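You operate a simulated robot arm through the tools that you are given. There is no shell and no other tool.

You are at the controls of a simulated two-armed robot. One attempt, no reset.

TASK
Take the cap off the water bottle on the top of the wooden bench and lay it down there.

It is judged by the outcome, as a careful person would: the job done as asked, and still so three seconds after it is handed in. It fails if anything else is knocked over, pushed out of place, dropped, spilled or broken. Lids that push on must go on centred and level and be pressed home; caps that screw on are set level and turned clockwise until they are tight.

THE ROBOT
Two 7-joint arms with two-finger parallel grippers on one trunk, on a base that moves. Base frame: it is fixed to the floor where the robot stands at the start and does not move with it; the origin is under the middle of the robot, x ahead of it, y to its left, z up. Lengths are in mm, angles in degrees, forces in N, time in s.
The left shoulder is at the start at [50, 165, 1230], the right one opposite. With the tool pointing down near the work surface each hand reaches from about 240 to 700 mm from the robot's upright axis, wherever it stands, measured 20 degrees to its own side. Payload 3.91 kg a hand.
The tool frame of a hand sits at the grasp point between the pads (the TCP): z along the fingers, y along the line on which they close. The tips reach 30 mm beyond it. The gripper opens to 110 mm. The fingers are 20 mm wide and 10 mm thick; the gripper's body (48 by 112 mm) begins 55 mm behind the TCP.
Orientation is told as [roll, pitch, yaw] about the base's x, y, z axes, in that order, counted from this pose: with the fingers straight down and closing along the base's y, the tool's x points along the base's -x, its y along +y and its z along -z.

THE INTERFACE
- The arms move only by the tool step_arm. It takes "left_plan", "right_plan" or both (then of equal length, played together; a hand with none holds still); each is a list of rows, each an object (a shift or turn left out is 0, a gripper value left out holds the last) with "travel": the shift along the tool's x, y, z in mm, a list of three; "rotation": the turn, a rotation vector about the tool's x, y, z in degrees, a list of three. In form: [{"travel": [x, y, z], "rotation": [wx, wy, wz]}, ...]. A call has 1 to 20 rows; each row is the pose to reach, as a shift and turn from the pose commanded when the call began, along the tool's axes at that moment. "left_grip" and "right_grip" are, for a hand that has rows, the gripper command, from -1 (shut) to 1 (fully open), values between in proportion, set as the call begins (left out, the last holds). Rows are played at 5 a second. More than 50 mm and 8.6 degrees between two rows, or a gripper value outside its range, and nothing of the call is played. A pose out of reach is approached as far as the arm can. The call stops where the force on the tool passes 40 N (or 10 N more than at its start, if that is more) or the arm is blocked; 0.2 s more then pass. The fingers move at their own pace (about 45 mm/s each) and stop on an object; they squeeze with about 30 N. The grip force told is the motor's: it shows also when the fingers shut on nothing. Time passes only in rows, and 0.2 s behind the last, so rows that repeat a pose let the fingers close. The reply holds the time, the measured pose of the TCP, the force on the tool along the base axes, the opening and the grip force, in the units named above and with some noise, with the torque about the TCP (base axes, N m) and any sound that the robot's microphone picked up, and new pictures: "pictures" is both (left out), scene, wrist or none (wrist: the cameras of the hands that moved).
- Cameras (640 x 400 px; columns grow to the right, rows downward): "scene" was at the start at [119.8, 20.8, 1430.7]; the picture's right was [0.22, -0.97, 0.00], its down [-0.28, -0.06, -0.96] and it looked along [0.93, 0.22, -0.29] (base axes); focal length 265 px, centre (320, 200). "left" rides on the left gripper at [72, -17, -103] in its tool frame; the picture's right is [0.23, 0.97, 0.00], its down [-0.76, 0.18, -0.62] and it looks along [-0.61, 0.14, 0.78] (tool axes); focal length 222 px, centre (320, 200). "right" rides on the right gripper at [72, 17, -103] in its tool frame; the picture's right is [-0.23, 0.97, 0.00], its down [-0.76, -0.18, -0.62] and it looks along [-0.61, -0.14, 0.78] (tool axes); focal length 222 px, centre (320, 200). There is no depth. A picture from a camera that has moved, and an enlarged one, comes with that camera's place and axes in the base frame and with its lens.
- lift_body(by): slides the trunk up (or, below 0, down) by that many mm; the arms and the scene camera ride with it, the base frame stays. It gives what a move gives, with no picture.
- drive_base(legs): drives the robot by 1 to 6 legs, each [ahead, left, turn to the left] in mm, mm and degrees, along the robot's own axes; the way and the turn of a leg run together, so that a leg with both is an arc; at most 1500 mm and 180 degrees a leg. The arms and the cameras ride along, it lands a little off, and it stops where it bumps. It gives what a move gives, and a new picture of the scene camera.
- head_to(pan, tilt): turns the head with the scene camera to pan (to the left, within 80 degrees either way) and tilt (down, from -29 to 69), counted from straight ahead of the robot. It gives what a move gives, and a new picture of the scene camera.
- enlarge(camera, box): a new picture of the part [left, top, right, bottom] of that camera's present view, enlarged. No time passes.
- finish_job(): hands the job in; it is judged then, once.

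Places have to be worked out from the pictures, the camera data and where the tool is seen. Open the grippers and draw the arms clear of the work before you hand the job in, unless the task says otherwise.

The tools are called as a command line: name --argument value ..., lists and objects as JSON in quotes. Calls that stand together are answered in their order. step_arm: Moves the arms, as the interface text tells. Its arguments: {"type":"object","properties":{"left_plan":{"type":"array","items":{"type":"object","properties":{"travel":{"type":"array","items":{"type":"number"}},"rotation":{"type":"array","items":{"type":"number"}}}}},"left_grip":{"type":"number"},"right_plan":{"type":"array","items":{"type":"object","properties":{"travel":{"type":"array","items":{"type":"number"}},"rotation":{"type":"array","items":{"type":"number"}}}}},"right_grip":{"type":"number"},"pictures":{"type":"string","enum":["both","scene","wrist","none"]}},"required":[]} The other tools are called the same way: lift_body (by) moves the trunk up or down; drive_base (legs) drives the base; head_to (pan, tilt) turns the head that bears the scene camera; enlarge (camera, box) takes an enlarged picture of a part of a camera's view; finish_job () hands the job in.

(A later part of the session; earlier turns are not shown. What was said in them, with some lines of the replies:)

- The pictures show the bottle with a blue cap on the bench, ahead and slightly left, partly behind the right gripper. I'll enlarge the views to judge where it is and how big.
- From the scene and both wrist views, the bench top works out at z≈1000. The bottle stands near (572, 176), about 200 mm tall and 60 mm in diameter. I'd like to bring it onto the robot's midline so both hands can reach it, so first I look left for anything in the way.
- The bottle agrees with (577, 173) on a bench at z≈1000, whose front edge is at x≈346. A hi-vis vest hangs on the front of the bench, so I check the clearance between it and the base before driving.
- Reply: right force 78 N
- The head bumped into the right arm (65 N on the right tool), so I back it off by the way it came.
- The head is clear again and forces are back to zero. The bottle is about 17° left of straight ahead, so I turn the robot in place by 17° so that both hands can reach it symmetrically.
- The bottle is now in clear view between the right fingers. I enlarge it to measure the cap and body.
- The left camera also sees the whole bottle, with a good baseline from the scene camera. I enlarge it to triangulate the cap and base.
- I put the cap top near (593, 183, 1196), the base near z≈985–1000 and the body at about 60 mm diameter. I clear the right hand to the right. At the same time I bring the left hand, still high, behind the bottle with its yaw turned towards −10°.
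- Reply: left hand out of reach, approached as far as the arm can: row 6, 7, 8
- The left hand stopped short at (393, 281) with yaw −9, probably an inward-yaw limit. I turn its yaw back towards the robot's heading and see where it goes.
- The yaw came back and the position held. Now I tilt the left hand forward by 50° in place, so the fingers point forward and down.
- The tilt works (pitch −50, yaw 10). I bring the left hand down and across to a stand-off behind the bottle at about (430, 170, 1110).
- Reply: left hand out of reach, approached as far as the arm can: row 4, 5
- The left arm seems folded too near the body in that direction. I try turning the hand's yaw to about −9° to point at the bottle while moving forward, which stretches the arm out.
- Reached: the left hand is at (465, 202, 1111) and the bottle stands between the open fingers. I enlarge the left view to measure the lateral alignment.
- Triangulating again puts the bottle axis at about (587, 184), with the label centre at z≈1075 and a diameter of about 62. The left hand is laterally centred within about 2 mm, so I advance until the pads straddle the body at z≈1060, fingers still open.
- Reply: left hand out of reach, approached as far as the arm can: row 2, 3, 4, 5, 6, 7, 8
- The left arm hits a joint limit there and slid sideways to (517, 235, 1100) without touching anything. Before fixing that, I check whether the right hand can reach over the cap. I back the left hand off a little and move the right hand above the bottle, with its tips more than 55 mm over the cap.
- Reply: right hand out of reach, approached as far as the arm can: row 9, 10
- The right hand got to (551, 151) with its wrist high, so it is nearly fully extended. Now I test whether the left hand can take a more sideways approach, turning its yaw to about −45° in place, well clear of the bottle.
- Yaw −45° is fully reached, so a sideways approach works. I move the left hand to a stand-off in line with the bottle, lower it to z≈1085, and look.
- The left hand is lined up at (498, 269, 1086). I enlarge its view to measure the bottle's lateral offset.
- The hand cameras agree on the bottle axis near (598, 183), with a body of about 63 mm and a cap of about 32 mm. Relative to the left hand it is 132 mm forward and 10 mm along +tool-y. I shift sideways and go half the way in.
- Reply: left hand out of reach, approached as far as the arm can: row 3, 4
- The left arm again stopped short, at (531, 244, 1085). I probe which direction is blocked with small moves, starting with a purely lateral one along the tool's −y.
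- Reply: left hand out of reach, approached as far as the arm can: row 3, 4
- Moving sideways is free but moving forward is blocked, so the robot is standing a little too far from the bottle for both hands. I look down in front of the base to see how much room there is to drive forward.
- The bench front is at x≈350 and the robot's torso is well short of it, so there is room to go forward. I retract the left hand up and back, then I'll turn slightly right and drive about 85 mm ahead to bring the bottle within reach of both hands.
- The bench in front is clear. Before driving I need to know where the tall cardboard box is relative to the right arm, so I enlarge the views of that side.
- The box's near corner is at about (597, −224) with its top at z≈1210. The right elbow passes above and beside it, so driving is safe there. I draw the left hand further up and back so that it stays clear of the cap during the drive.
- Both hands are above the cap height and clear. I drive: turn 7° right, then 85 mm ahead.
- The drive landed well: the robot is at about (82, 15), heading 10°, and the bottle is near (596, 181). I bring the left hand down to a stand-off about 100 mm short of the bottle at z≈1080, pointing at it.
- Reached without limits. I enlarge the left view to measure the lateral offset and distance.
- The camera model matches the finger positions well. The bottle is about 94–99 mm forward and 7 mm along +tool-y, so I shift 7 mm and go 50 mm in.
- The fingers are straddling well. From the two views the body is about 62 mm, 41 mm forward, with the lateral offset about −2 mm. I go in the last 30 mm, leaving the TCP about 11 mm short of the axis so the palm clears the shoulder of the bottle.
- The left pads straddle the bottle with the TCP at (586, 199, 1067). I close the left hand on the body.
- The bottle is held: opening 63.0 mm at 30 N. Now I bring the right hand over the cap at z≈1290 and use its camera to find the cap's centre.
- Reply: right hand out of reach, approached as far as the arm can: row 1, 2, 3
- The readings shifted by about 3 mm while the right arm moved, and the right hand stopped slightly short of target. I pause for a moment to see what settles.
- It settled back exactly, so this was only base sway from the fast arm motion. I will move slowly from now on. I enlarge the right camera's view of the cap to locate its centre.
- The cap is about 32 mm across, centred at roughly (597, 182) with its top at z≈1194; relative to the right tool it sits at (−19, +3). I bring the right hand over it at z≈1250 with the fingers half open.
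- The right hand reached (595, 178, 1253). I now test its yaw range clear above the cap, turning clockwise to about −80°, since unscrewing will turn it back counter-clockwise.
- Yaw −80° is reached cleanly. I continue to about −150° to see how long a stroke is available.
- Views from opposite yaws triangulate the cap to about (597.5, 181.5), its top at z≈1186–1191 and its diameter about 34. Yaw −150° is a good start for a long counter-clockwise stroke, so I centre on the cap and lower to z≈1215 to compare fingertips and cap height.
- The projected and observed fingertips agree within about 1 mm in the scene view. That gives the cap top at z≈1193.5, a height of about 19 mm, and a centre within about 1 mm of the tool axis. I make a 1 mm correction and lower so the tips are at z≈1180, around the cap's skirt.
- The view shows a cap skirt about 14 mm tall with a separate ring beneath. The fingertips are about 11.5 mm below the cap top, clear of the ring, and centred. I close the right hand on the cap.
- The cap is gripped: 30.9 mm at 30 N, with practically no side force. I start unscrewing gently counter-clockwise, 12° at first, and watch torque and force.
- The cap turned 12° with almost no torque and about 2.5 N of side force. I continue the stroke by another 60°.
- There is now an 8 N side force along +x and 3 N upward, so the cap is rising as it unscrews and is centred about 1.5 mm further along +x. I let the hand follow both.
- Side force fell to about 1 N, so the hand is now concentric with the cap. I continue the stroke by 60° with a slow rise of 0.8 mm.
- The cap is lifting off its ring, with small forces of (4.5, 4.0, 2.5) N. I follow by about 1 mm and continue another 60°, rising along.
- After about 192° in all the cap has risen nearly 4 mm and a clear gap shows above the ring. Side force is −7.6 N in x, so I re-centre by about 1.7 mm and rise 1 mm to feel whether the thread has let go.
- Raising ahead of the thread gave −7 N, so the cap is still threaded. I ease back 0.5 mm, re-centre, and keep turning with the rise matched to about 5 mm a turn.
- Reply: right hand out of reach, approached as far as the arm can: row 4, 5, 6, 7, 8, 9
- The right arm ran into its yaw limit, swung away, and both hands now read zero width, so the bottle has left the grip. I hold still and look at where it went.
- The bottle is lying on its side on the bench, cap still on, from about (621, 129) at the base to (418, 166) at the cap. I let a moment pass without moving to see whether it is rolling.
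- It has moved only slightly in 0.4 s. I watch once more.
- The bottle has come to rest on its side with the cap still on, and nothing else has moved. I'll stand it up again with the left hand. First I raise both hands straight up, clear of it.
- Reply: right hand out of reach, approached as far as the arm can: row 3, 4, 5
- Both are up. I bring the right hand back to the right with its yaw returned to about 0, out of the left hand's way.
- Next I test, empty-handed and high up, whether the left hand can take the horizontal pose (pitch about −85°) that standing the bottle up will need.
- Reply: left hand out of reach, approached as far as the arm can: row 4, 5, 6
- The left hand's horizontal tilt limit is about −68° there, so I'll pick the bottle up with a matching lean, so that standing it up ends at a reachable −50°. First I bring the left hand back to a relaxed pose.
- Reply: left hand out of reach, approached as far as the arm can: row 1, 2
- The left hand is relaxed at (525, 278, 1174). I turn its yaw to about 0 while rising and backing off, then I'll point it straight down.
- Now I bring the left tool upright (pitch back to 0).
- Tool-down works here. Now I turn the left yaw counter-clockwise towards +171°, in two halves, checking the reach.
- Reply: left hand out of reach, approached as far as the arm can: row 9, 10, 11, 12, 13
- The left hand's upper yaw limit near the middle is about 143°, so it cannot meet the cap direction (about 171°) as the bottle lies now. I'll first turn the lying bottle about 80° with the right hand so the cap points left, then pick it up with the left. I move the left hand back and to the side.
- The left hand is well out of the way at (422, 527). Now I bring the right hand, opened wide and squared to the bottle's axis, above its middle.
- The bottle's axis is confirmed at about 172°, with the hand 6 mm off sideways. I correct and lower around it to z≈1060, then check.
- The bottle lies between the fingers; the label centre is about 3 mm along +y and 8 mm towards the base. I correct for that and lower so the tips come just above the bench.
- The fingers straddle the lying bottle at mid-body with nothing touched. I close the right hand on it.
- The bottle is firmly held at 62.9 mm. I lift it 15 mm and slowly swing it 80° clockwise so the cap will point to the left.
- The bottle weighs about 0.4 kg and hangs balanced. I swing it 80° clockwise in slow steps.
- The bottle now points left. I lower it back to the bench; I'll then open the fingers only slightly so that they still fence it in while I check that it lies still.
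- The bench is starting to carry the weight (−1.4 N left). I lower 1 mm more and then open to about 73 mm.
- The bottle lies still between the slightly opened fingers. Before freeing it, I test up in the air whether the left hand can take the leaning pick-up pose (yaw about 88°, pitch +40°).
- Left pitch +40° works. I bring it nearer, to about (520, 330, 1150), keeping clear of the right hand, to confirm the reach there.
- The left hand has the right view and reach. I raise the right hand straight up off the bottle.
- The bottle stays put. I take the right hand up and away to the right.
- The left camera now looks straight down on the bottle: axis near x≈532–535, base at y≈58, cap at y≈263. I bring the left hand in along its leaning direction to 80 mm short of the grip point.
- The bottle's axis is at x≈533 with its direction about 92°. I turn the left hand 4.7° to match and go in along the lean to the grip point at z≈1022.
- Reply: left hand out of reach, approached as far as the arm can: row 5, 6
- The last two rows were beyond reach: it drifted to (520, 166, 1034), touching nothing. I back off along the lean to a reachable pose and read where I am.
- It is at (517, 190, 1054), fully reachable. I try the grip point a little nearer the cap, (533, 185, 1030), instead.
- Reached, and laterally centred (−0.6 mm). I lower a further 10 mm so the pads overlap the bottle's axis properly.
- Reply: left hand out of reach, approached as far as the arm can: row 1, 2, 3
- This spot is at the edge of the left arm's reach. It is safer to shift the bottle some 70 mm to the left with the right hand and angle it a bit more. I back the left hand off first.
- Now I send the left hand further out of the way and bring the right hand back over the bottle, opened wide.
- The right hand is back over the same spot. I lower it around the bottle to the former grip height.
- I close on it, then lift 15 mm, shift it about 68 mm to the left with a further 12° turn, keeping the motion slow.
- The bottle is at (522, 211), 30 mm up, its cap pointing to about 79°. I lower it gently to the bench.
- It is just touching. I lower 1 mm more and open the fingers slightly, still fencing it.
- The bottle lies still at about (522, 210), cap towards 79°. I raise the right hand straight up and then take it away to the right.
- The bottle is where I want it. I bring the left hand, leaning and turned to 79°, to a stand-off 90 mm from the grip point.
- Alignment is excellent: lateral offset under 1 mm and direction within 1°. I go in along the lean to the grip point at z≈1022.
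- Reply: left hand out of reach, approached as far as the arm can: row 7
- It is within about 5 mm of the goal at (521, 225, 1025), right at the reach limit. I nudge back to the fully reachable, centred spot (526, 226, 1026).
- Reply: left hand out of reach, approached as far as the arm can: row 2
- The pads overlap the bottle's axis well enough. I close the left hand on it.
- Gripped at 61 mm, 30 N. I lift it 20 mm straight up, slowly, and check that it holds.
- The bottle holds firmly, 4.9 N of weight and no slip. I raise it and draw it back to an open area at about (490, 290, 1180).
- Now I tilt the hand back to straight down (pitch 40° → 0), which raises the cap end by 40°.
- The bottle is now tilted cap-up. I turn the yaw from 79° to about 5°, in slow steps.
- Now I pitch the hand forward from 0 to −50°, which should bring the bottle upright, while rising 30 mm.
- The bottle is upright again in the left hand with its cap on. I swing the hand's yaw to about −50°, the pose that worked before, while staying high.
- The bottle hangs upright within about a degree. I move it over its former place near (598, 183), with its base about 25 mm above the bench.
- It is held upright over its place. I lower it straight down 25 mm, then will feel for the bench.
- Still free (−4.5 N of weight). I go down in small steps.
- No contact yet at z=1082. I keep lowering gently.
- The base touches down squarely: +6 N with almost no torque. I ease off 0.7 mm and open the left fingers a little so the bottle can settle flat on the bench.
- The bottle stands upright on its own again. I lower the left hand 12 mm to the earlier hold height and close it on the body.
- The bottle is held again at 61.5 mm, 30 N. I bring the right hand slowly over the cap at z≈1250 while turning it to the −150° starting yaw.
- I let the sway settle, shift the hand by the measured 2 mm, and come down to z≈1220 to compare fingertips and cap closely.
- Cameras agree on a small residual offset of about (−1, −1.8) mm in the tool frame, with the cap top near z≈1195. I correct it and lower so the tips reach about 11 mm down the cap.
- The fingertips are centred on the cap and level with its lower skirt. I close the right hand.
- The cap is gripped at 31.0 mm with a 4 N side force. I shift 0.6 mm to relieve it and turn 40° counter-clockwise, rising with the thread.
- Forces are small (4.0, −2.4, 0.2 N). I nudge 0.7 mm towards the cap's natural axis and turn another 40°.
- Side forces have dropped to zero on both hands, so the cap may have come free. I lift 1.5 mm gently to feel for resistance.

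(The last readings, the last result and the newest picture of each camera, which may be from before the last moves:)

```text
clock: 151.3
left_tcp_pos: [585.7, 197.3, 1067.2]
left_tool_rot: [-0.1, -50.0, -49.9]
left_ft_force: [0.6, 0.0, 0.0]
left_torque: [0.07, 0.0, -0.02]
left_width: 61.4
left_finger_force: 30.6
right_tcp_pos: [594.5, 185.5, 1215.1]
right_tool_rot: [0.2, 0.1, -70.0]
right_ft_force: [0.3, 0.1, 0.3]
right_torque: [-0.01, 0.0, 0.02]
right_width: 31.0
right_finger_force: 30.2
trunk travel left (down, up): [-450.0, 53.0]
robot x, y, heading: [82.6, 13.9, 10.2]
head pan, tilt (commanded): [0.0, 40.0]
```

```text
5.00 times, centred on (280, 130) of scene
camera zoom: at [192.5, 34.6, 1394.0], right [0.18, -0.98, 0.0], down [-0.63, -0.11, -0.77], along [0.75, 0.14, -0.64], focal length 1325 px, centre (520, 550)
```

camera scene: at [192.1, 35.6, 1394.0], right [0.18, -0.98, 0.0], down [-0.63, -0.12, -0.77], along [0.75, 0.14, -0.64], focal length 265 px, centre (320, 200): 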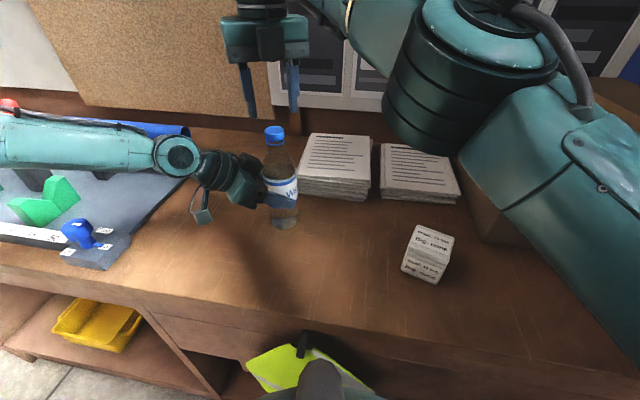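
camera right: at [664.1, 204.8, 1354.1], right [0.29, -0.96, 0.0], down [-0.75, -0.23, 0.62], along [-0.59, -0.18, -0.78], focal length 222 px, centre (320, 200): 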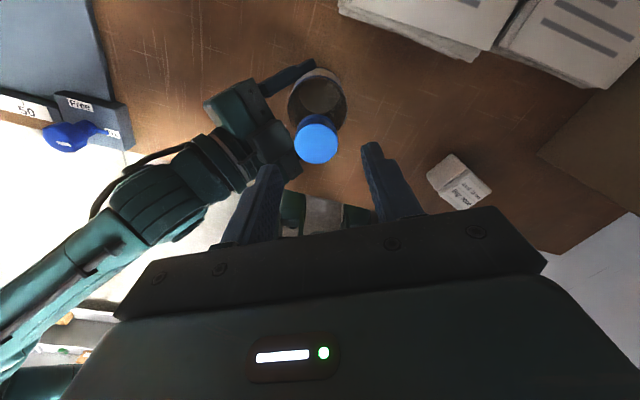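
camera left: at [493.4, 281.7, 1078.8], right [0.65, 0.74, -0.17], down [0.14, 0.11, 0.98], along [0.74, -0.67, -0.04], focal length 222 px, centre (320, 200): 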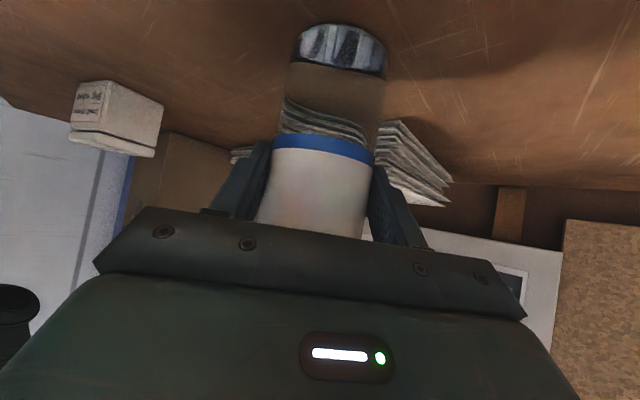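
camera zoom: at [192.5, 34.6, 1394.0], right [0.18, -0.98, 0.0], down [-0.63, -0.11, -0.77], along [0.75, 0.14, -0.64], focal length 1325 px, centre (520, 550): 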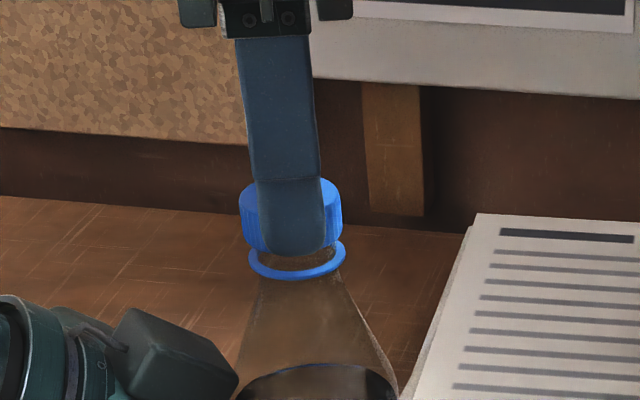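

No resistance at all: the cap is off the thread. I lift it straight up 25 mm, slowly.

step_arm --right_plan '[{"travel": [0, 0, -3]}, {"travel": [0, 0, -6]}, {"travel": [0, 0, -10]}, {"travel": [0, 0, -15]}, {"travel": [0, 0, -20]}, {"travel": [0, 0, -25]}]' --pictures "none"

enlarge --camera "scene" --box '[200, 80, 360, 240]'

```text
clock: 152.7
left_tcp_pos: [584.9, 197.2, 1067.6]
left_tool_rot: [-0.2, -50.0, -49.9]
left_ft_force: [-0.6, 0.8, 0.2]
left_torque: [0.12, -0.04, -0.01]
left_width: 61.3
left_finger_force: 29.4
right_tcp_pos: [594.7, 185.4, 1239.4]
right_tool_rot: [0.2, 0.3, -70.1]
right_ft_force: [0.8, 0.4, 0.4]
right_torque: [-0.02, 0.0, -0.02]
right_width: 30.9
right_finger_force: 30.0
trunk travel left (down, up): [-450.0, 53.0]
robot x, y, heading: [80.3, 16.6, 10.3]
head pan, tilt (commanded): [0.0, 40.0]
```

```text
2.50 times, centred on (280, 160) of scene
camera zoom: at [192.5, 34.6, 1394.0], right [0.18, -0.98, 0.0], down [-0.63, -0.11, -0.77], along [0.75, 0.14, -0.64], focal length 663 px, centre (420, 300)
```

zoom: 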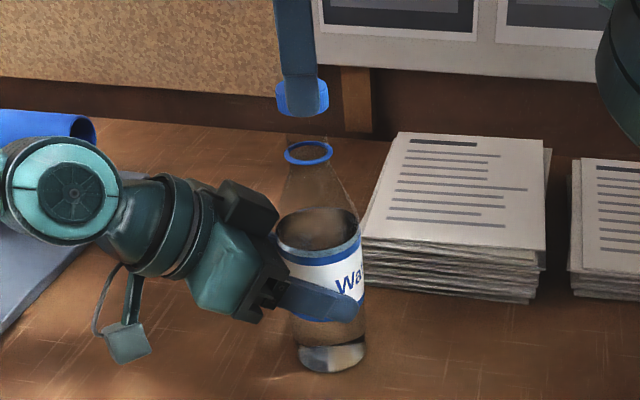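

The cap is off and held by the right hand; the open bottle stands steady in the left. I carry the cap slowly up and over to a clear part of the bench near (480, 60).

step_arm --right_plan '[{"travel": [0, 0, -8]}, {"travel": [0, 0, -16]}, {"travel": [0, 0, -25]}, {"travel": [-6, -12, -25]}, {"travel": [-13, -25, -25]}, {"travel": [-20, -38, -25]}, {"travel": [-26, -50, -25]}, {"travel": [-33, -63, -25]}, {"travel": [-39, -75, -25]}, {"travel": [-46, -88, -25]}, {"travel": [-52, -100, -25]}, {"travel": [-59, -113, -25]}, {"travel": [-65, -125, -25]}, {"travel": [-72, -138, -25]}, {"travel": [-79, -151, -25]}]' --pictures "both"

```text
clock: 155.9
left_tcp_pos: [585.8, 196.6, 1067.0]
left_tool_rot: [-0.1, -50.0, -50.0]
left_ft_force: [-1.1, -0.2, -0.5]
left_torque: [0.06, -0.03, 0.06]
left_width: 61.4
left_finger_force: 29.8
right_tcp_pos: [479.5, 59.9, 1264.6]
right_tool_rot: [0.2, 0.2, -70.0]
right_ft_force: [0.1, 0.2, 0.4]
right_torque: [0.01, -0.02, 0.01]
right_width: 31.1
right_finger_force: 30.1
right hand out of reach, approached as far as the arm can: row 3
trunk travel left (down, up): [-450.0, 53.0]
robot x, y, heading: [79.6, 15.1, 10.4]
head pan, tilt (commanded): [0.0, 40.0]
camera scene: at [192.5, 34.5, 1394.0], right [0.18, -0.98, 0.0], down [-0.63, -0.11, -0.77], along [0.75, 0.14, -0.64], focal length 265 px, centre (320, 200)
camera right: at [469.3, 132.8, 1368.8], right [0.99, 0.12, 0.0], down [0.09, -0.78, 0.62], along [0.08, -0.62, -0.78], focal length 222 px, centre (320, 200)
```

scene: 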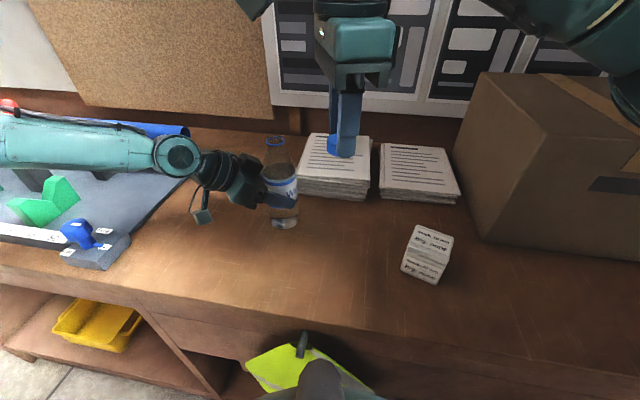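
right: 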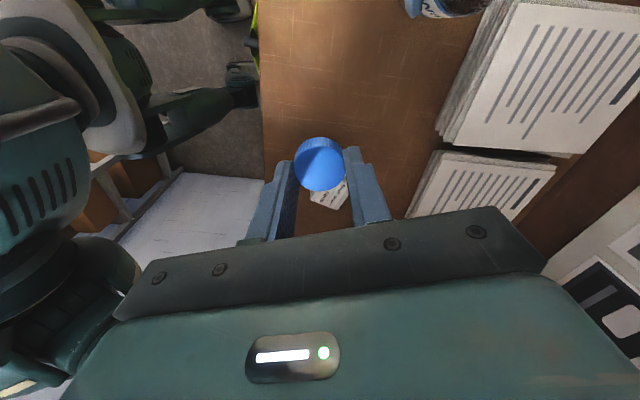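

The cap is above clear bench at (480, 60). I lower it to about 20 mm above the surface.

step_arm --right_plan '[{"travel": [0, 0, 18]}, {"travel": [0, 0, 36]}, {"travel": [0, 0, 54]}, {"travel": [0, 0, 72]}, {"travel": [0, 0, 90]}, {"travel": [0, 0, 108]}, {"travel": [0, 0, 126]}, {"travel": [0, 0, 144]}, {"travel": [0, 0, 162]}, {"travel": [0, 0, 180]}, {"travel": [0, 0, 198]}, {"travel": [0, 0, 212]}, {"travel": [0, 0, 224]}]' --pictures "both"

enlarge --camera "scene" --box '[270, 190, 410, 310]'

```text
clock: 158.7
left_tcp_pos: [584.9, 197.5, 1067.9]
left_tool_rot: [-0.2, -50.0, -49.8]
left_ft_force: [0.8, 0.4, 0.8]
left_torque: [0.09, 0.0, 0.02]
left_width: 61.5
left_finger_force: 30.0
right_tcp_pos: [479.6, 61.0, 1039.5]
right_tool_rot: [0.1, 0.2, -70.0]
right_ft_force: [0.5, -0.1, -0.4]
right_torque: [-0.02, -0.01, -0.04]
right_width: 31.5
right_finger_force: 29.8
trunk travel left (down, up): [-450.0, 53.0]
robot x, y, heading: [81.4, 14.9, 10.2]
head pan, tilt (commanded): [0.0, 40.0]
camera scene: at [192.5, 34.6, 1394.0], right [0.18, -0.98, 0.0], down [-0.63, -0.11, -0.77], along [0.75, 0.14, -0.64], focal length 265 px, centre (320, 200)
camera right: at [469.0, 133.5, 1144.4], right [0.99, 0.12, 0.0], down [0.09, -0.78, 0.62], along [0.08, -0.62, -0.78], focal length 222 px, centre (320, 200)
```

scene: 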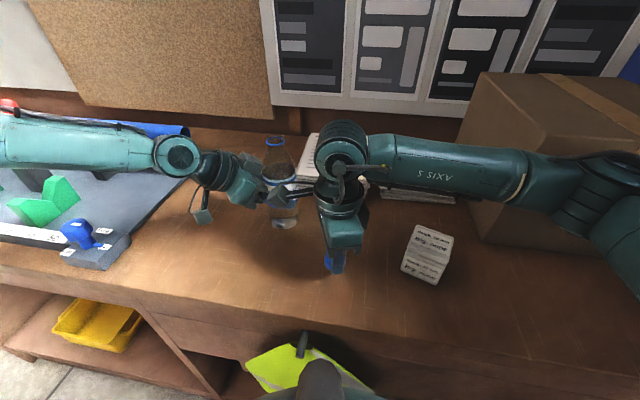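
right: 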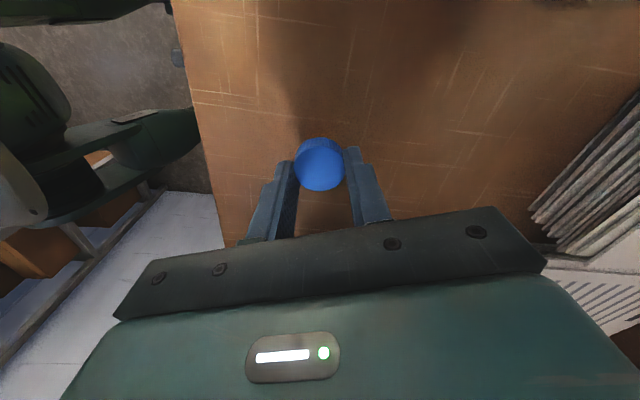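

```text
3.33 times, centred on (340, 250) of scene
camera zoom: at [192.5, 34.6, 1394.0], right [0.18, -0.98, 0.0], down [-0.63, -0.11, -0.77], along [0.75, 0.14, -0.64], focal length 883 px, centre (253, 33)
```

zoom: 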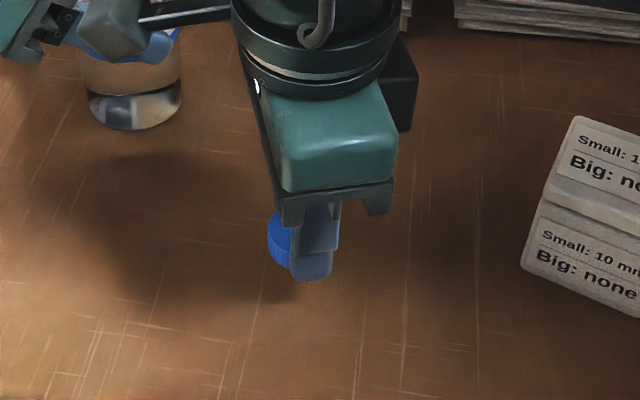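

The cap hangs level in the fingers, about 25 mm above the bench. I lower another 18 mm.

step_arm --right_plan '[{"travel": [0, 0, 5]}, {"travel": [0, 0, 10]}, {"travel": [0, 0, 14]}, {"travel": [0, 0, 18]}]' --pictures "none"

step_arm --right_plan '[{"travel": [0, 0, 1]}, {"travel": [0, 0, 2]}, {"travel": [0, 0, 3]}]' --pictures "none"

```text
clock: 159.7
left_tcp_pos: [585.3, 196.8, 1068.2]
left_tool_rot: [-0.1, -50.1, -49.9]
left_ft_force: [-0.9, -0.6, 0.3]
left_torque: [0.07, -0.01, 0.0]
left_width: 61.4
left_finger_force: 30.2
right_tcp_pos: [479.8, 60.6, 1022.7]
right_tool_rot: [0.0, 0.1, -70.0]
right_ft_force: [-0.3, -0.3, -0.1]
right_torque: [-0.01, 0.03, 0.0]
right_width: 31.1
right_finger_force: 30.1
trunk travel left (down, up): [-450.0, 53.0]
robot x, y, heading: [80.3, 14.6, 10.3]
head pan, tilt (commanded): [0.0, 40.0]
```

```text
clock: 160.5
left_tcp_pos: [585.2, 196.6, 1068.4]
left_tool_rot: [-0.2, -50.0, -50.0]
left_ft_force: [-1.0, -0.7, 0.4]
left_torque: [0.08, 0.01, 0.0]
left_width: 61.5
left_finger_force: 30.4
right_tcp_pos: [479.7, 61.5, 1019.8]
right_tool_rot: [0.2, 0.1, -70.0]
right_ft_force: [-0.4, 0.6, -0.1]
right_torque: [0.0, 0.01, -0.03]
right_width: 31.3
right_finger_force: 30.1
trunk travel left (down, up): [-450.0, 53.0]
robot x, y, heading: [79.8, 14.4, 10.1]
head pan, tilt (commanded): [0.0, 40.0]
```

No contact yet at z≈1020. I keep going down in 1 mm steps, watching the force.

step_arm --right_plan '[{"travel": [0, 0, 1]}, {"travel": [0, 0, 2]}, {"travel": [0, 0, 3]}]' --pictures "none"

enlarge --camera "scene" --box '[300, 220, 380, 290]'

```text
clock: 161.3
left_tcp_pos: [585.6, 197.1, 1067.3]
left_tool_rot: [-0.2, -50.0, -49.9]
left_ft_force: [-0.6, 0.4, 0.1]
left_torque: [0.04, -0.02, 0.01]
left_width: 61.4
left_finger_force: 29.5
right_tcp_pos: [479.3, 60.9, 1016.0]
right_tool_rot: [0.2, 0.2, -70.0]
right_ft_force: [0.7, 0.5, -0.4]
right_torque: [0.0, -0.01, 0.01]
right_width: 31.3
right_finger_force: 30.0
trunk travel left (down, up): [-450.0, 53.0]
robot x, y, heading: [82.2, 13.3, 10.1]
head pan, tilt (commanded): [0.0, 40.0]
```

```text
5.71 times, centred on (340, 255) of scene
camera zoom: at [192.5, 34.6, 1394.0], right [0.18, -0.98, 0.0], down [-0.63, -0.11, -0.77], along [0.75, 0.14, -0.64], focal length 1514 px, centre (206, -114)
```

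zoom: 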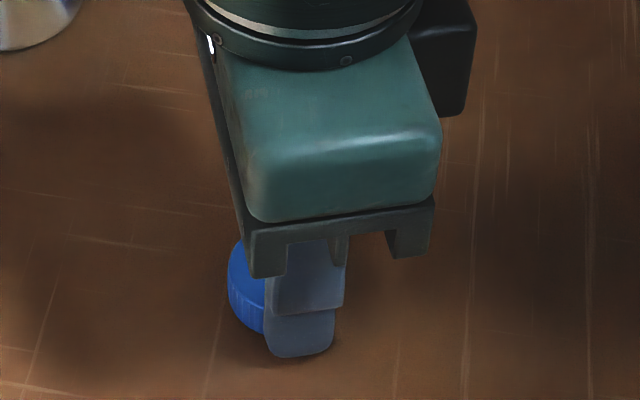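

The shadow has closed up under the cap; it is almost down. I continue in 1 mm steps.

step_arm --right_plan '[{"travel": [0, 0, 0.7]}, {"travel": [0, 0, 1.4]}, {"travel": [0, 0, 2]}]' --pictures "none"

```text
clock: 162.1
left_tcp_pos: [585.8, 197.0, 1069.3]
left_tool_rot: [-0.1, -50.0, -49.9]
left_ft_force: [-0.6, 1.2, -0.6]
left_torque: [0.04, 0.04, 0.03]
left_width: 61.1
left_finger_force: 29.9
right_tcp_pos: [479.0, 62.4, 1014.1]
right_tool_rot: [0.2, 0.1, -70.0]
right_ft_force: [-0.5, 0.1, -0.2]
right_torque: [0.0, 0.0, -0.01]
right_width: 31.2
right_finger_force: 30.1
trunk travel left (down, up): [-450.0, 53.0]
robot x, y, heading: [77.6, 11.7, 10.3]
head pan, tilt (commanded): [0.0, 40.0]
```

step_arm --right_plan '[{"travel": [0, 0, 0.7]}, {"travel": [0, 0, 1.4]}, {"travel": [0, 0, 2]}]' --pictures "none"

```text
clock: 162.9
left_tcp_pos: [585.8, 196.5, 1068.0]
left_tool_rot: [0.0, -50.0, -49.8]
left_ft_force: [-0.8, 0.0, -0.2]
left_torque: [0.05, -0.01, -0.03]
left_width: 61.1
left_finger_force: 29.9
right_tcp_pos: [479.7, 60.5, 1012.9]
right_tool_rot: [0.2, 0.2, -70.0]
right_ft_force: [0.2, -0.1, 0.2]
right_torque: [0.05, -0.01, -0.02]
right_width: 31.4
right_finger_force: 30.0
trunk travel left (down, up): [-450.0, 53.0]
robot x, y, heading: [83.0, 13.9, 10.2]
head pan, tilt (commanded): [0.0, 40.0]
```

Still no load at z≈1013 (tips near 983). I continue gently, checking each millimetre.

step_arm --right_plan '[{"travel": [0, 0, 0.5]}, {"travel": [0, 0, 1]}]' --pictures "none"

enlarge --camera "scene" --box '[300, 220, 380, 290]'

```text
clock: 163.5
left_tcp_pos: [585.1, 196.0, 1068.3]
left_tool_rot: [-0.1, -49.9, -49.9]
left_ft_force: [0.4, 1.0, -0.4]
left_torque: [0.04, -0.03, 0.0]
left_width: 61.4
left_finger_force: 30.4
right_tcp_pos: [480.1, 61.3, 1013.5]
right_tool_rot: [0.3, 0.2, -70.0]
right_ft_force: [-0.7, -1.5, 11.1]
right_torque: [-0.04, 0.09, 0.0]
right_width: 31.4
right_finger_force: 30.2
trunk travel left (down, up): [-450.0, 53.0]
robot x, y, heading: [78.2, 16.8, 10.4]
head pan, tilt (commanded): [0.0, 40.0]
```

```text
5.71 times, centred on (340, 255) of scene
camera zoom: at [192.0, 34.4, 1394.2], right [0.18, -0.98, 0.0], down [-0.63, -0.11, -0.77], along [0.75, 0.14, -0.64], focal length 1514 px, centre (206, -114)
```

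zoom: 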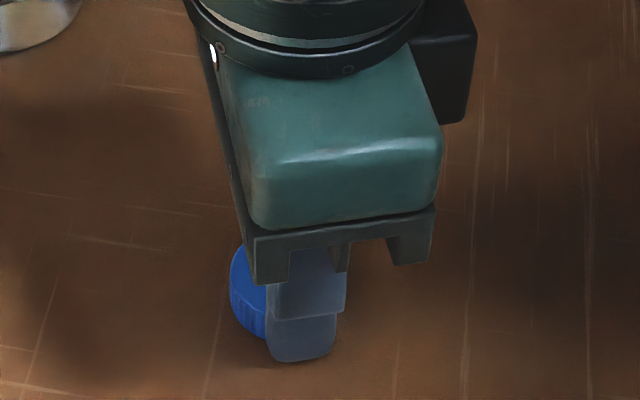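

Contact, 11 N. I ease up 0.6 mm and open the right fingers to release the cap onto the bench.

step_arm --right_plan '[{"travel": [0, 0, -0.6]}, {"travel": [0, 0, -0.6]}]' --pictures "none"

step_arm --right_plan '[{"travel": [0, 0, 0]}, {"travel": [0, 0, 0]}, {"travel": [0, 0, 0]}, {"travel": [0, 0, 0]}]' --right_grip 0 --pictures "wrist"

enlarge --camera "scene" --box '[300, 220, 380, 290]'

```text
clock: 164.1
left_tcp_pos: [584.8, 196.7, 1067.5]
left_tool_rot: [0.0, -50.1, -49.9]
left_ft_force: [-0.1, -0.5, 0.2]
left_torque: [0.06, 0.06, 0.02]
left_width: 61.5
left_finger_force: 30.0
right_tcp_pos: [479.5, 60.4, 1013.2]
right_tool_rot: [0.2, 0.2, -69.9]
right_ft_force: [0.9, 0.3, 12.1]
right_torque: [0.03, -0.02, 0.02]
right_width: 31.4
right_finger_force: 30.1
trunk travel left (down, up): [-450.0, 53.0]
robot x, y, heading: [78.0, 14.0, 10.2]
head pan, tilt (commanded): [0.0, 40.0]
```

```text
clock: 165.1
left_tcp_pos: [585.8, 196.8, 1067.4]
left_tool_rot: [-0.2, -49.9, -50.0]
left_ft_force: [0.9, -0.9, 0.0]
left_torque: [0.03, -0.05, 0.0]
left_width: 61.6
left_finger_force: 29.2
right_tcp_pos: [479.5, 59.5, 1012.8]
right_tool_rot: [0.1, 0.1, -70.0]
right_ft_force: [0.3, 0.8, -0.4]
right_torque: [0.02, -0.05, -0.04]
right_width: 55.0
right_finger_force: 0.1
trunk travel left (down, up): [-450.0, 53.0]
robot x, y, heading: [79.1, 15.1, 10.1]
head pan, tilt (commanded): [0.0, 40.0]
camera right: at [469.9, 133.0, 1115.9], right [0.99, 0.12, 0.0], down [0.09, -0.78, 0.62], along [0.08, -0.62, -0.78], focal length 222 px, centre (320, 200)
```

right: 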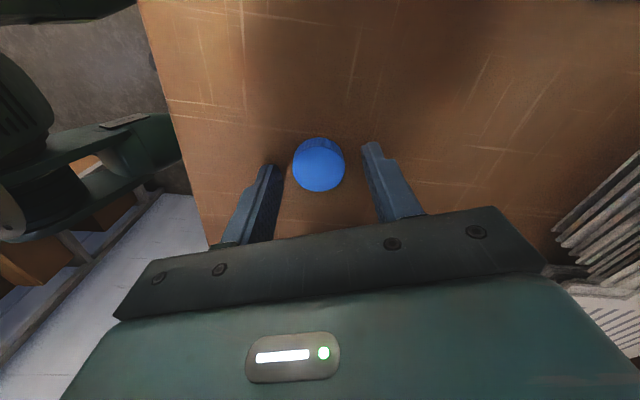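

```text
5.71 times, centred on (340, 255) of scene
camera zoom: at [192.7, 34.5, 1394.0], right [0.18, -0.98, 0.0], down [-0.63, -0.11, -0.77], along [0.75, 0.14, -0.64], focal length 1514 px, centre (206, -114)
```

zoom: 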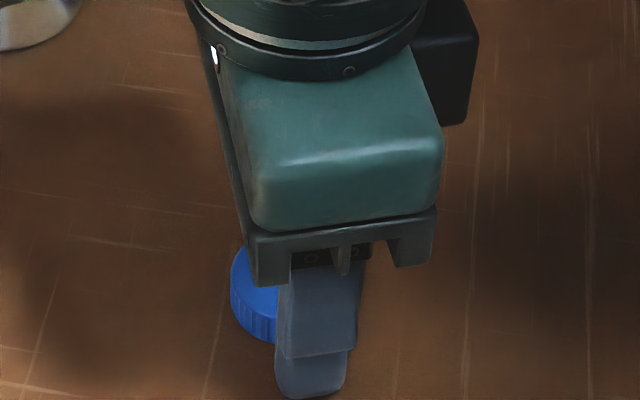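

The cap sits flat on the bench, free of the fingers. I raise the right hand straight up off it.

step_arm --right_plan '[{"travel": [0, 0, -8]}, {"travel": [0, 0, -18]}, {"travel": [0, 0, -30]}, {"travel": [0, 0, -48]}, {"travel": [0, 0, -68]}, {"travel": [0, 0, -90]}, {"travel": [0, 0, -115]}, {"travel": [0, 0, -140]}, {"travel": [0, 0, -165]}, {"travel": [0, 0, -190]}, {"travel": [0, 0, -215]}, {"travel": [0, 0, -240]}]' --pictures "both"

enlarge --camera "scene" --box '[180, 100, 420, 310]'

```text
clock: 167.7
left_tcp_pos: [585.3, 197.4, 1067.8]
left_tool_rot: [-0.1, -50.0, -49.9]
left_ft_force: [-0.6, -0.2, 0.3]
left_torque: [0.09, -0.02, -0.02]
left_width: 61.3
left_finger_force: 29.9
right_tcp_pos: [480.2, 61.4, 1255.1]
right_tool_rot: [0.1, 0.3, -70.1]
right_ft_force: [0.5, 0.2, -0.1]
right_torque: [0.01, -0.01, 0.01]
right_width: 55.1
right_finger_force: 0.0
trunk travel left (down, up): [-450.0, 53.0]
robot x, y, heading: [80.8, 13.8, 10.7]
head pan, tilt (commanded): [0.0, 40.0]
camera scene: at [192.3, 34.6, 1394.0], right [0.18, -0.98, 0.0], down [-0.63, -0.11, -0.77], along [0.75, 0.14, -0.64], focal length 265 px, centre (320, 200)
camera right: at [470.5, 133.4, 1357.9], right [0.99, 0.12, 0.0], down [0.09, -0.78, 0.62], along [0.08, -0.62, -0.78], focal length 222 px, centre (320, 200)
```

scene: 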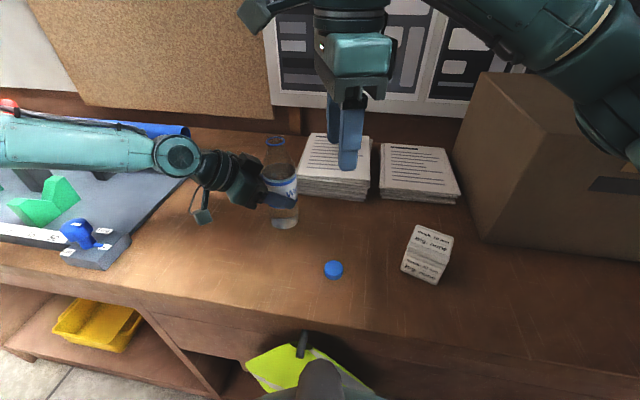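
right: 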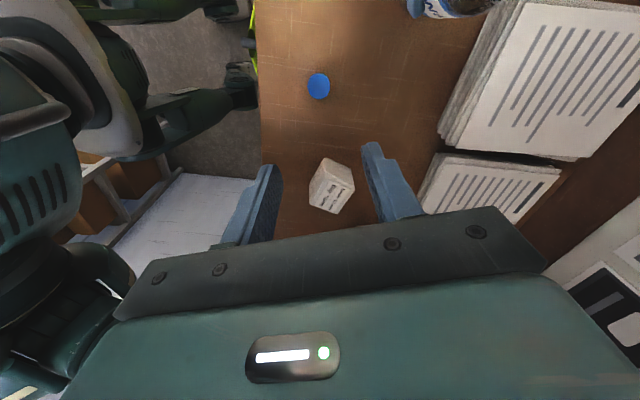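

```text
1.90 times, centred on (300, 205) of scene
camera zoom: at [192.3, 34.6, 1394.0], right [0.18, -0.98, 0.0], down [-0.63, -0.11, -0.77], along [0.75, 0.14, -0.64], focal length 505 px, centre (358, 190)
```

zoom: 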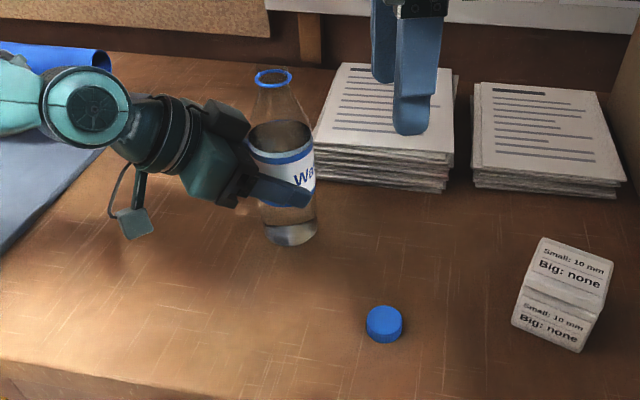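

The cap lies on the bench and the bottle stands in the left hand. I open the left hand partly first and check that the bottle stands by itself.

step_arm --left_plan '[{"travel": [0, 0, 0]}, {"travel": [0, 0, 0]}, {"travel": [0, 0, 0]}, {"travel": [0, 0, 0]}]' --left_grip 0.35 --pictures "none"

step_arm --left_plan '[{"travel": [0, 0, 0]}, {"travel": [0, 0, 0]}, {"travel": [0, 0, 0]}, {"travel": [0, 0, 0]}]' --left_grip 1 --pictures "both"

enlarge --camera "scene" --box '[180, 110, 380, 250]'

```text
clock: 168.7
left_tcp_pos: [586.2, 197.4, 1067.1]
left_tool_rot: [0.0, -50.0, -49.8]
left_ft_force: [0.7, 0.0, -0.9]
left_torque: [-0.05, -0.01, -0.01]
left_width: 74.2
left_finger_force: 0.0
right_tcp_pos: [481.3, 61.5, 1254.6]
right_tool_rot: [0.2, 0.2, -70.0]
right_ft_force: [0.0, 0.4, 0.3]
right_torque: [0.03, -0.01, 0.0]
right_width: 55.1
right_finger_force: 0.0
trunk travel left (down, up): [-450.0, 53.0]
robot x, y, heading: [83.7, 15.6, 10.0]
head pan, tilt (commanded): [0.0, 40.0]
```

```text
clock: 169.7
left_tcp_pos: [585.1, 197.0, 1066.6]
left_tool_rot: [0.0, -50.0, -49.9]
left_ft_force: [-0.3, 0.3, 1.0]
left_torque: [-0.02, -0.03, 0.0]
left_width: 109.9
left_finger_force: 0.1
right_tcp_pos: [481.0, 61.2, 1253.6]
right_tool_rot: [0.2, 0.2, -70.0]
right_ft_force: [0.3, 0.4, -0.2]
right_torque: [0.0, 0.03, 0.0]
right_width: 55.0
right_finger_force: 0.1
trunk travel left (down, up): [-450.0, 53.0]
robot x, y, heading: [83.3, 15.0, 10.1]
head pan, tilt (commanded): [0.0, 40.0]
camera scene: at [192.5, 34.6, 1394.0], right [0.18, -0.98, 0.0], down [-0.63, -0.11, -0.77], along [0.75, 0.14, -0.64], focal length 265 px, centre (320, 200)
camera left: at [493.3, 281.8, 1078.8], right [0.65, 0.74, -0.18], down [0.15, 0.11, 0.98], along [0.74, -0.67, -0.04], focal length 222 px, centre (320, 200)
```

scene: 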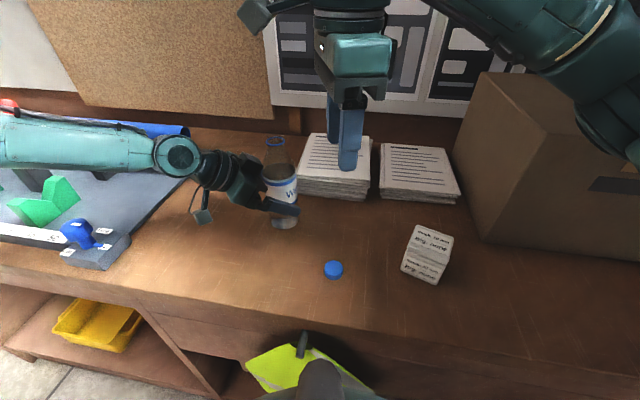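
left: 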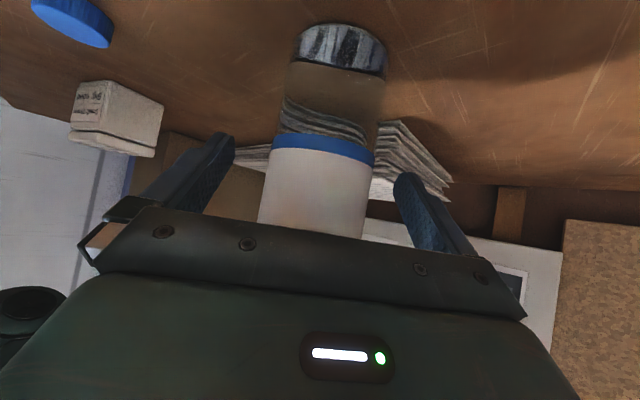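

```text
2.86 times, centred on (280, 180) of scene
camera zoom: at [192.5, 34.6, 1394.0], right [0.18, -0.98, 0.0], down [-0.63, -0.11, -0.77], along [0.75, 0.14, -0.64], focal length 757 px, centre (434, 257)
```

zoom: 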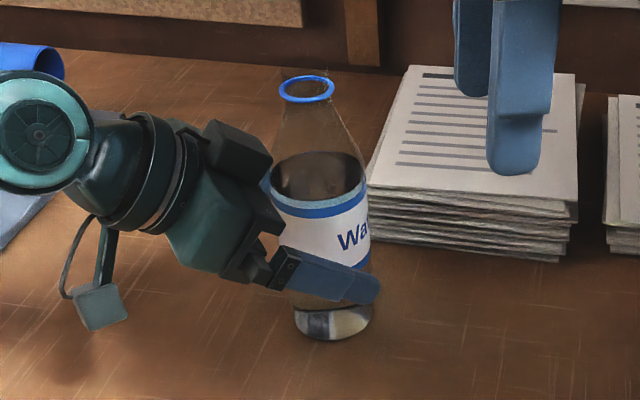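

The bottle stands by itself with the left fingers fully open around it. I withdraw the left hand straight back along its fingers, slowly.

step_arm --left_plan '[{"travel": [0, 0, -8]}, {"travel": [0, 0, -18]}, {"travel": [0, 0, -30]}, {"travel": [0, 0, -44]}, {"travel": [0, 0, -60]}, {"travel": [0, 0, -78]}, {"travel": [0, 0, -98]}, {"travel": [0, 0, -120]}, {"travel": [0, 0, -145]}]' --pictures "both"

```text
clock: 171.7
left_tcp_pos: [513.5, 280.9, 1161.4]
left_tool_rot: [0.0, -50.0, -49.9]
left_ft_force: [-0.8, 0.8, 0.2]
left_torque: [-0.03, -0.02, 0.03]
left_width: 109.8
left_finger_force: 0.0
right_tcp_pos: [480.3, 60.8, 1253.7]
right_tool_rot: [0.2, 0.1, -70.0]
right_ft_force: [0.7, 0.7, 0.6]
right_torque: [0.02, -0.02, 0.0]
right_width: 54.8
right_finger_force: 0.0
trunk travel left (down, up): [-450.0, 53.0]
robot x, y, heading: [80.1, 12.5, 10.4]
head pan, tilt (commanded): [0.0, 40.0]
camera scene: at [192.0, 34.8, 1394.1], right [0.18, -0.98, 0.0], down [-0.63, -0.11, -0.77], along [0.75, 0.14, -0.64], focal length 265 px, centre (320, 200)
camera left: at [420.5, 365.6, 1172.6], right [0.65, 0.74, -0.18], down [0.14, 0.11, 0.98], along [0.74, -0.67, -0.04], focal length 222 px, centre (320, 200)
```

scene: 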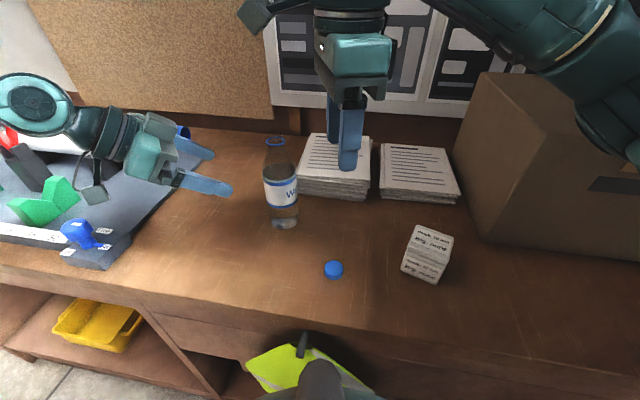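
left: 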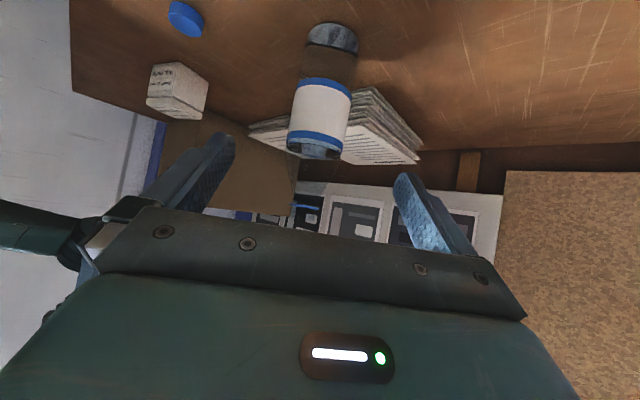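

The bottle stands free. I draw both arms clear, the left further back and up, the right back to the right with its gripper fully open.

step_arm --left_plan '[{"travel": [0, 0, -12]}, {"travel": [0, 0, -24]}, {"travel": [0, 0, -36]}, {"travel": [0, 0, -48]}, {"travel": [0, 0, -60]}, {"travel": [0, 0, -72]}, {"travel": [0, 0, -84]}, {"travel": [0, 0, -95]}, {"travel": [0, 0, -105]}]' --right_plan '[{"travel": [-5, -6, -15]}, {"travel": [-15, -18, -30]}, {"travel": [-29, -34, -40]}, {"travel": [-43, -50, -46]}, {"travel": [-57, -67, -46]}, {"travel": [-70, -83, -46]}, {"travel": [-83, -98, -46]}, {"travel": [-95, -112, -46]}, {"travel": [-104, -123, -46]}]' --left_grip 1 --right_grip 1 --pictures "both"

enlarge --camera "scene" --box '[180, 100, 480, 320]'

```text
clock: 173.7
left_tcp_pos: [462.1, 342.7, 1228.1]
left_tool_rot: [-0.2, -50.0, -49.9]
left_ft_force: [0.3, -0.8, 0.1]
left_torque: [-0.02, 0.03, 0.02]
left_width: 110.0
left_finger_force: 0.0
right_tcp_pos: [398.6, -82.4, 1297.5]
right_tool_rot: [0.1, 0.2, -70.0]
right_ft_force: [0.6, -0.1, -0.2]
right_torque: [0.0, 0.0, -0.04]
right_width: 109.8
right_finger_force: 0.0
trunk travel left (down, up): [-450.0, 53.0]
robot x, y, heading: [83.2, 12.2, 10.1]
head pan, tilt (commanded): [0.0, 40.0]
camera scene: at [192.2, 34.4, 1394.0], right [0.18, -0.98, 0.0], down [-0.63, -0.11, -0.77], along [0.75, 0.14, -0.64], focal length 265 px, centre (320, 200)
camera right: at [389.2, -8.4, 1401.5], right [0.99, 0.12, 0.0], down [0.09, -0.78, 0.62], along [0.08, -0.62, -0.78], focal length 222 px, centre (320, 200)
camera left: at [369.7, 427.3, 1239.6], right [0.65, 0.74, -0.18], down [0.15, 0.11, 0.98], along [0.74, -0.67, -0.04], focal length 222 px, centre (320, 200)
```

scene: 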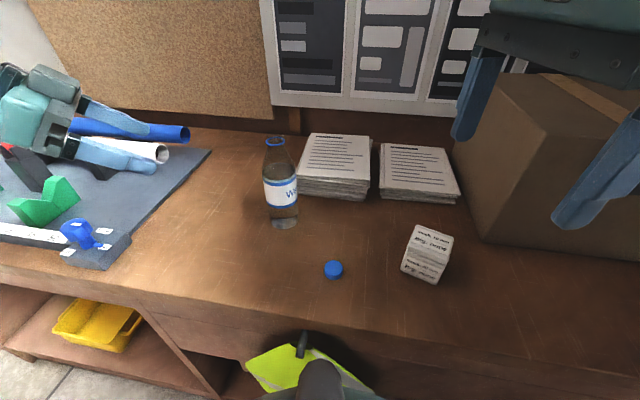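
right: 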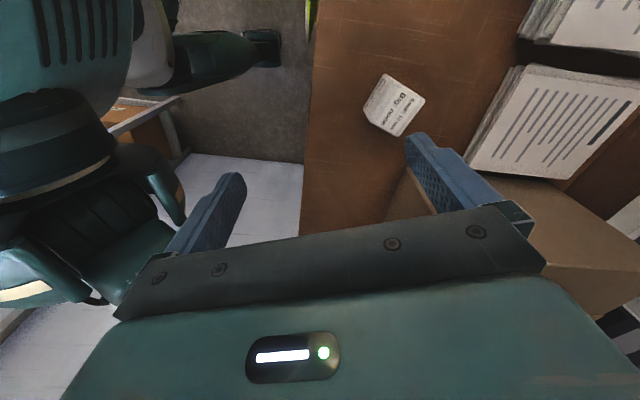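
left: 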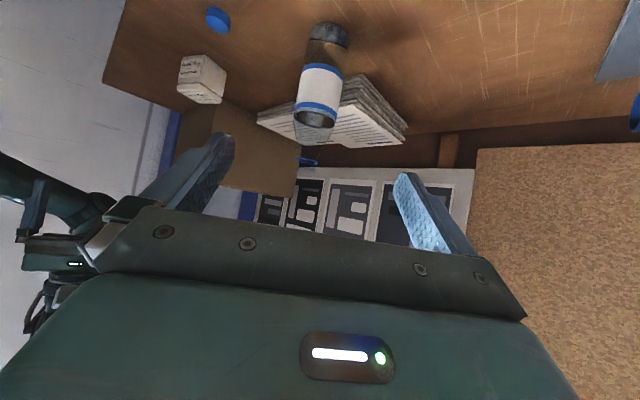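

```text
1.82 times, centred on (330, 210) of scene
camera zoom: at [192.2, 34.4, 1394.0], right [0.18, -0.98, 0.0], down [-0.63, -0.11, -0.77], along [0.75, 0.14, -0.64], focal length 482 px, centre (302, 182)
```

zoom: 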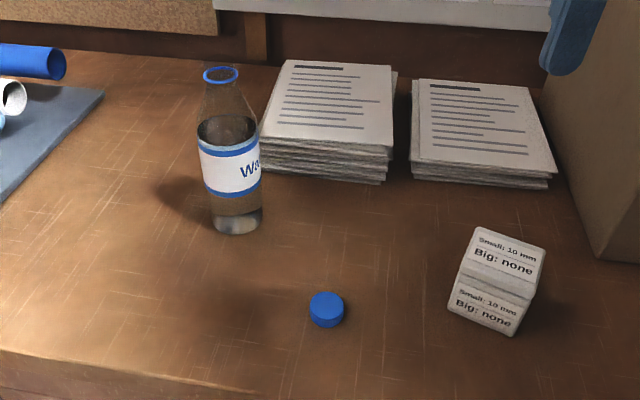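

The bottle stands upright and uncapped, and the cap lies flat on the bench near (480, 60). The paper stacks, label block, box and tray look as they did at the start, and both open grippers are clear. I hand the job in.

finish_job

```text
The job is handed in.
```

The cap is off the water bottle and lying flat on the bench, and the uncapped bottle stands upright. However, I knocked the bottle over along the way.

- **What happened:** About halfway through unscrewing, I turned the right wrist past its limit. The arm swung off and pulled the bottle out of the left hand, and the bottle fell on its side on the bench with the cap still on.
- **How I recovered:** I turned and moved the lying bottle with the right hand so the left could reach it, and stood it up with the left. I then finished unscrewing within the wrist's range. In the pictures I saw no water on the bench.
- **Where things are now:** The bottle is within about 1 cm of where it started, and the cap is nearer the front edge, to the bottle's right. The papers, label block, box and tray items look unmoved. Both grippers are open and clear of the work.
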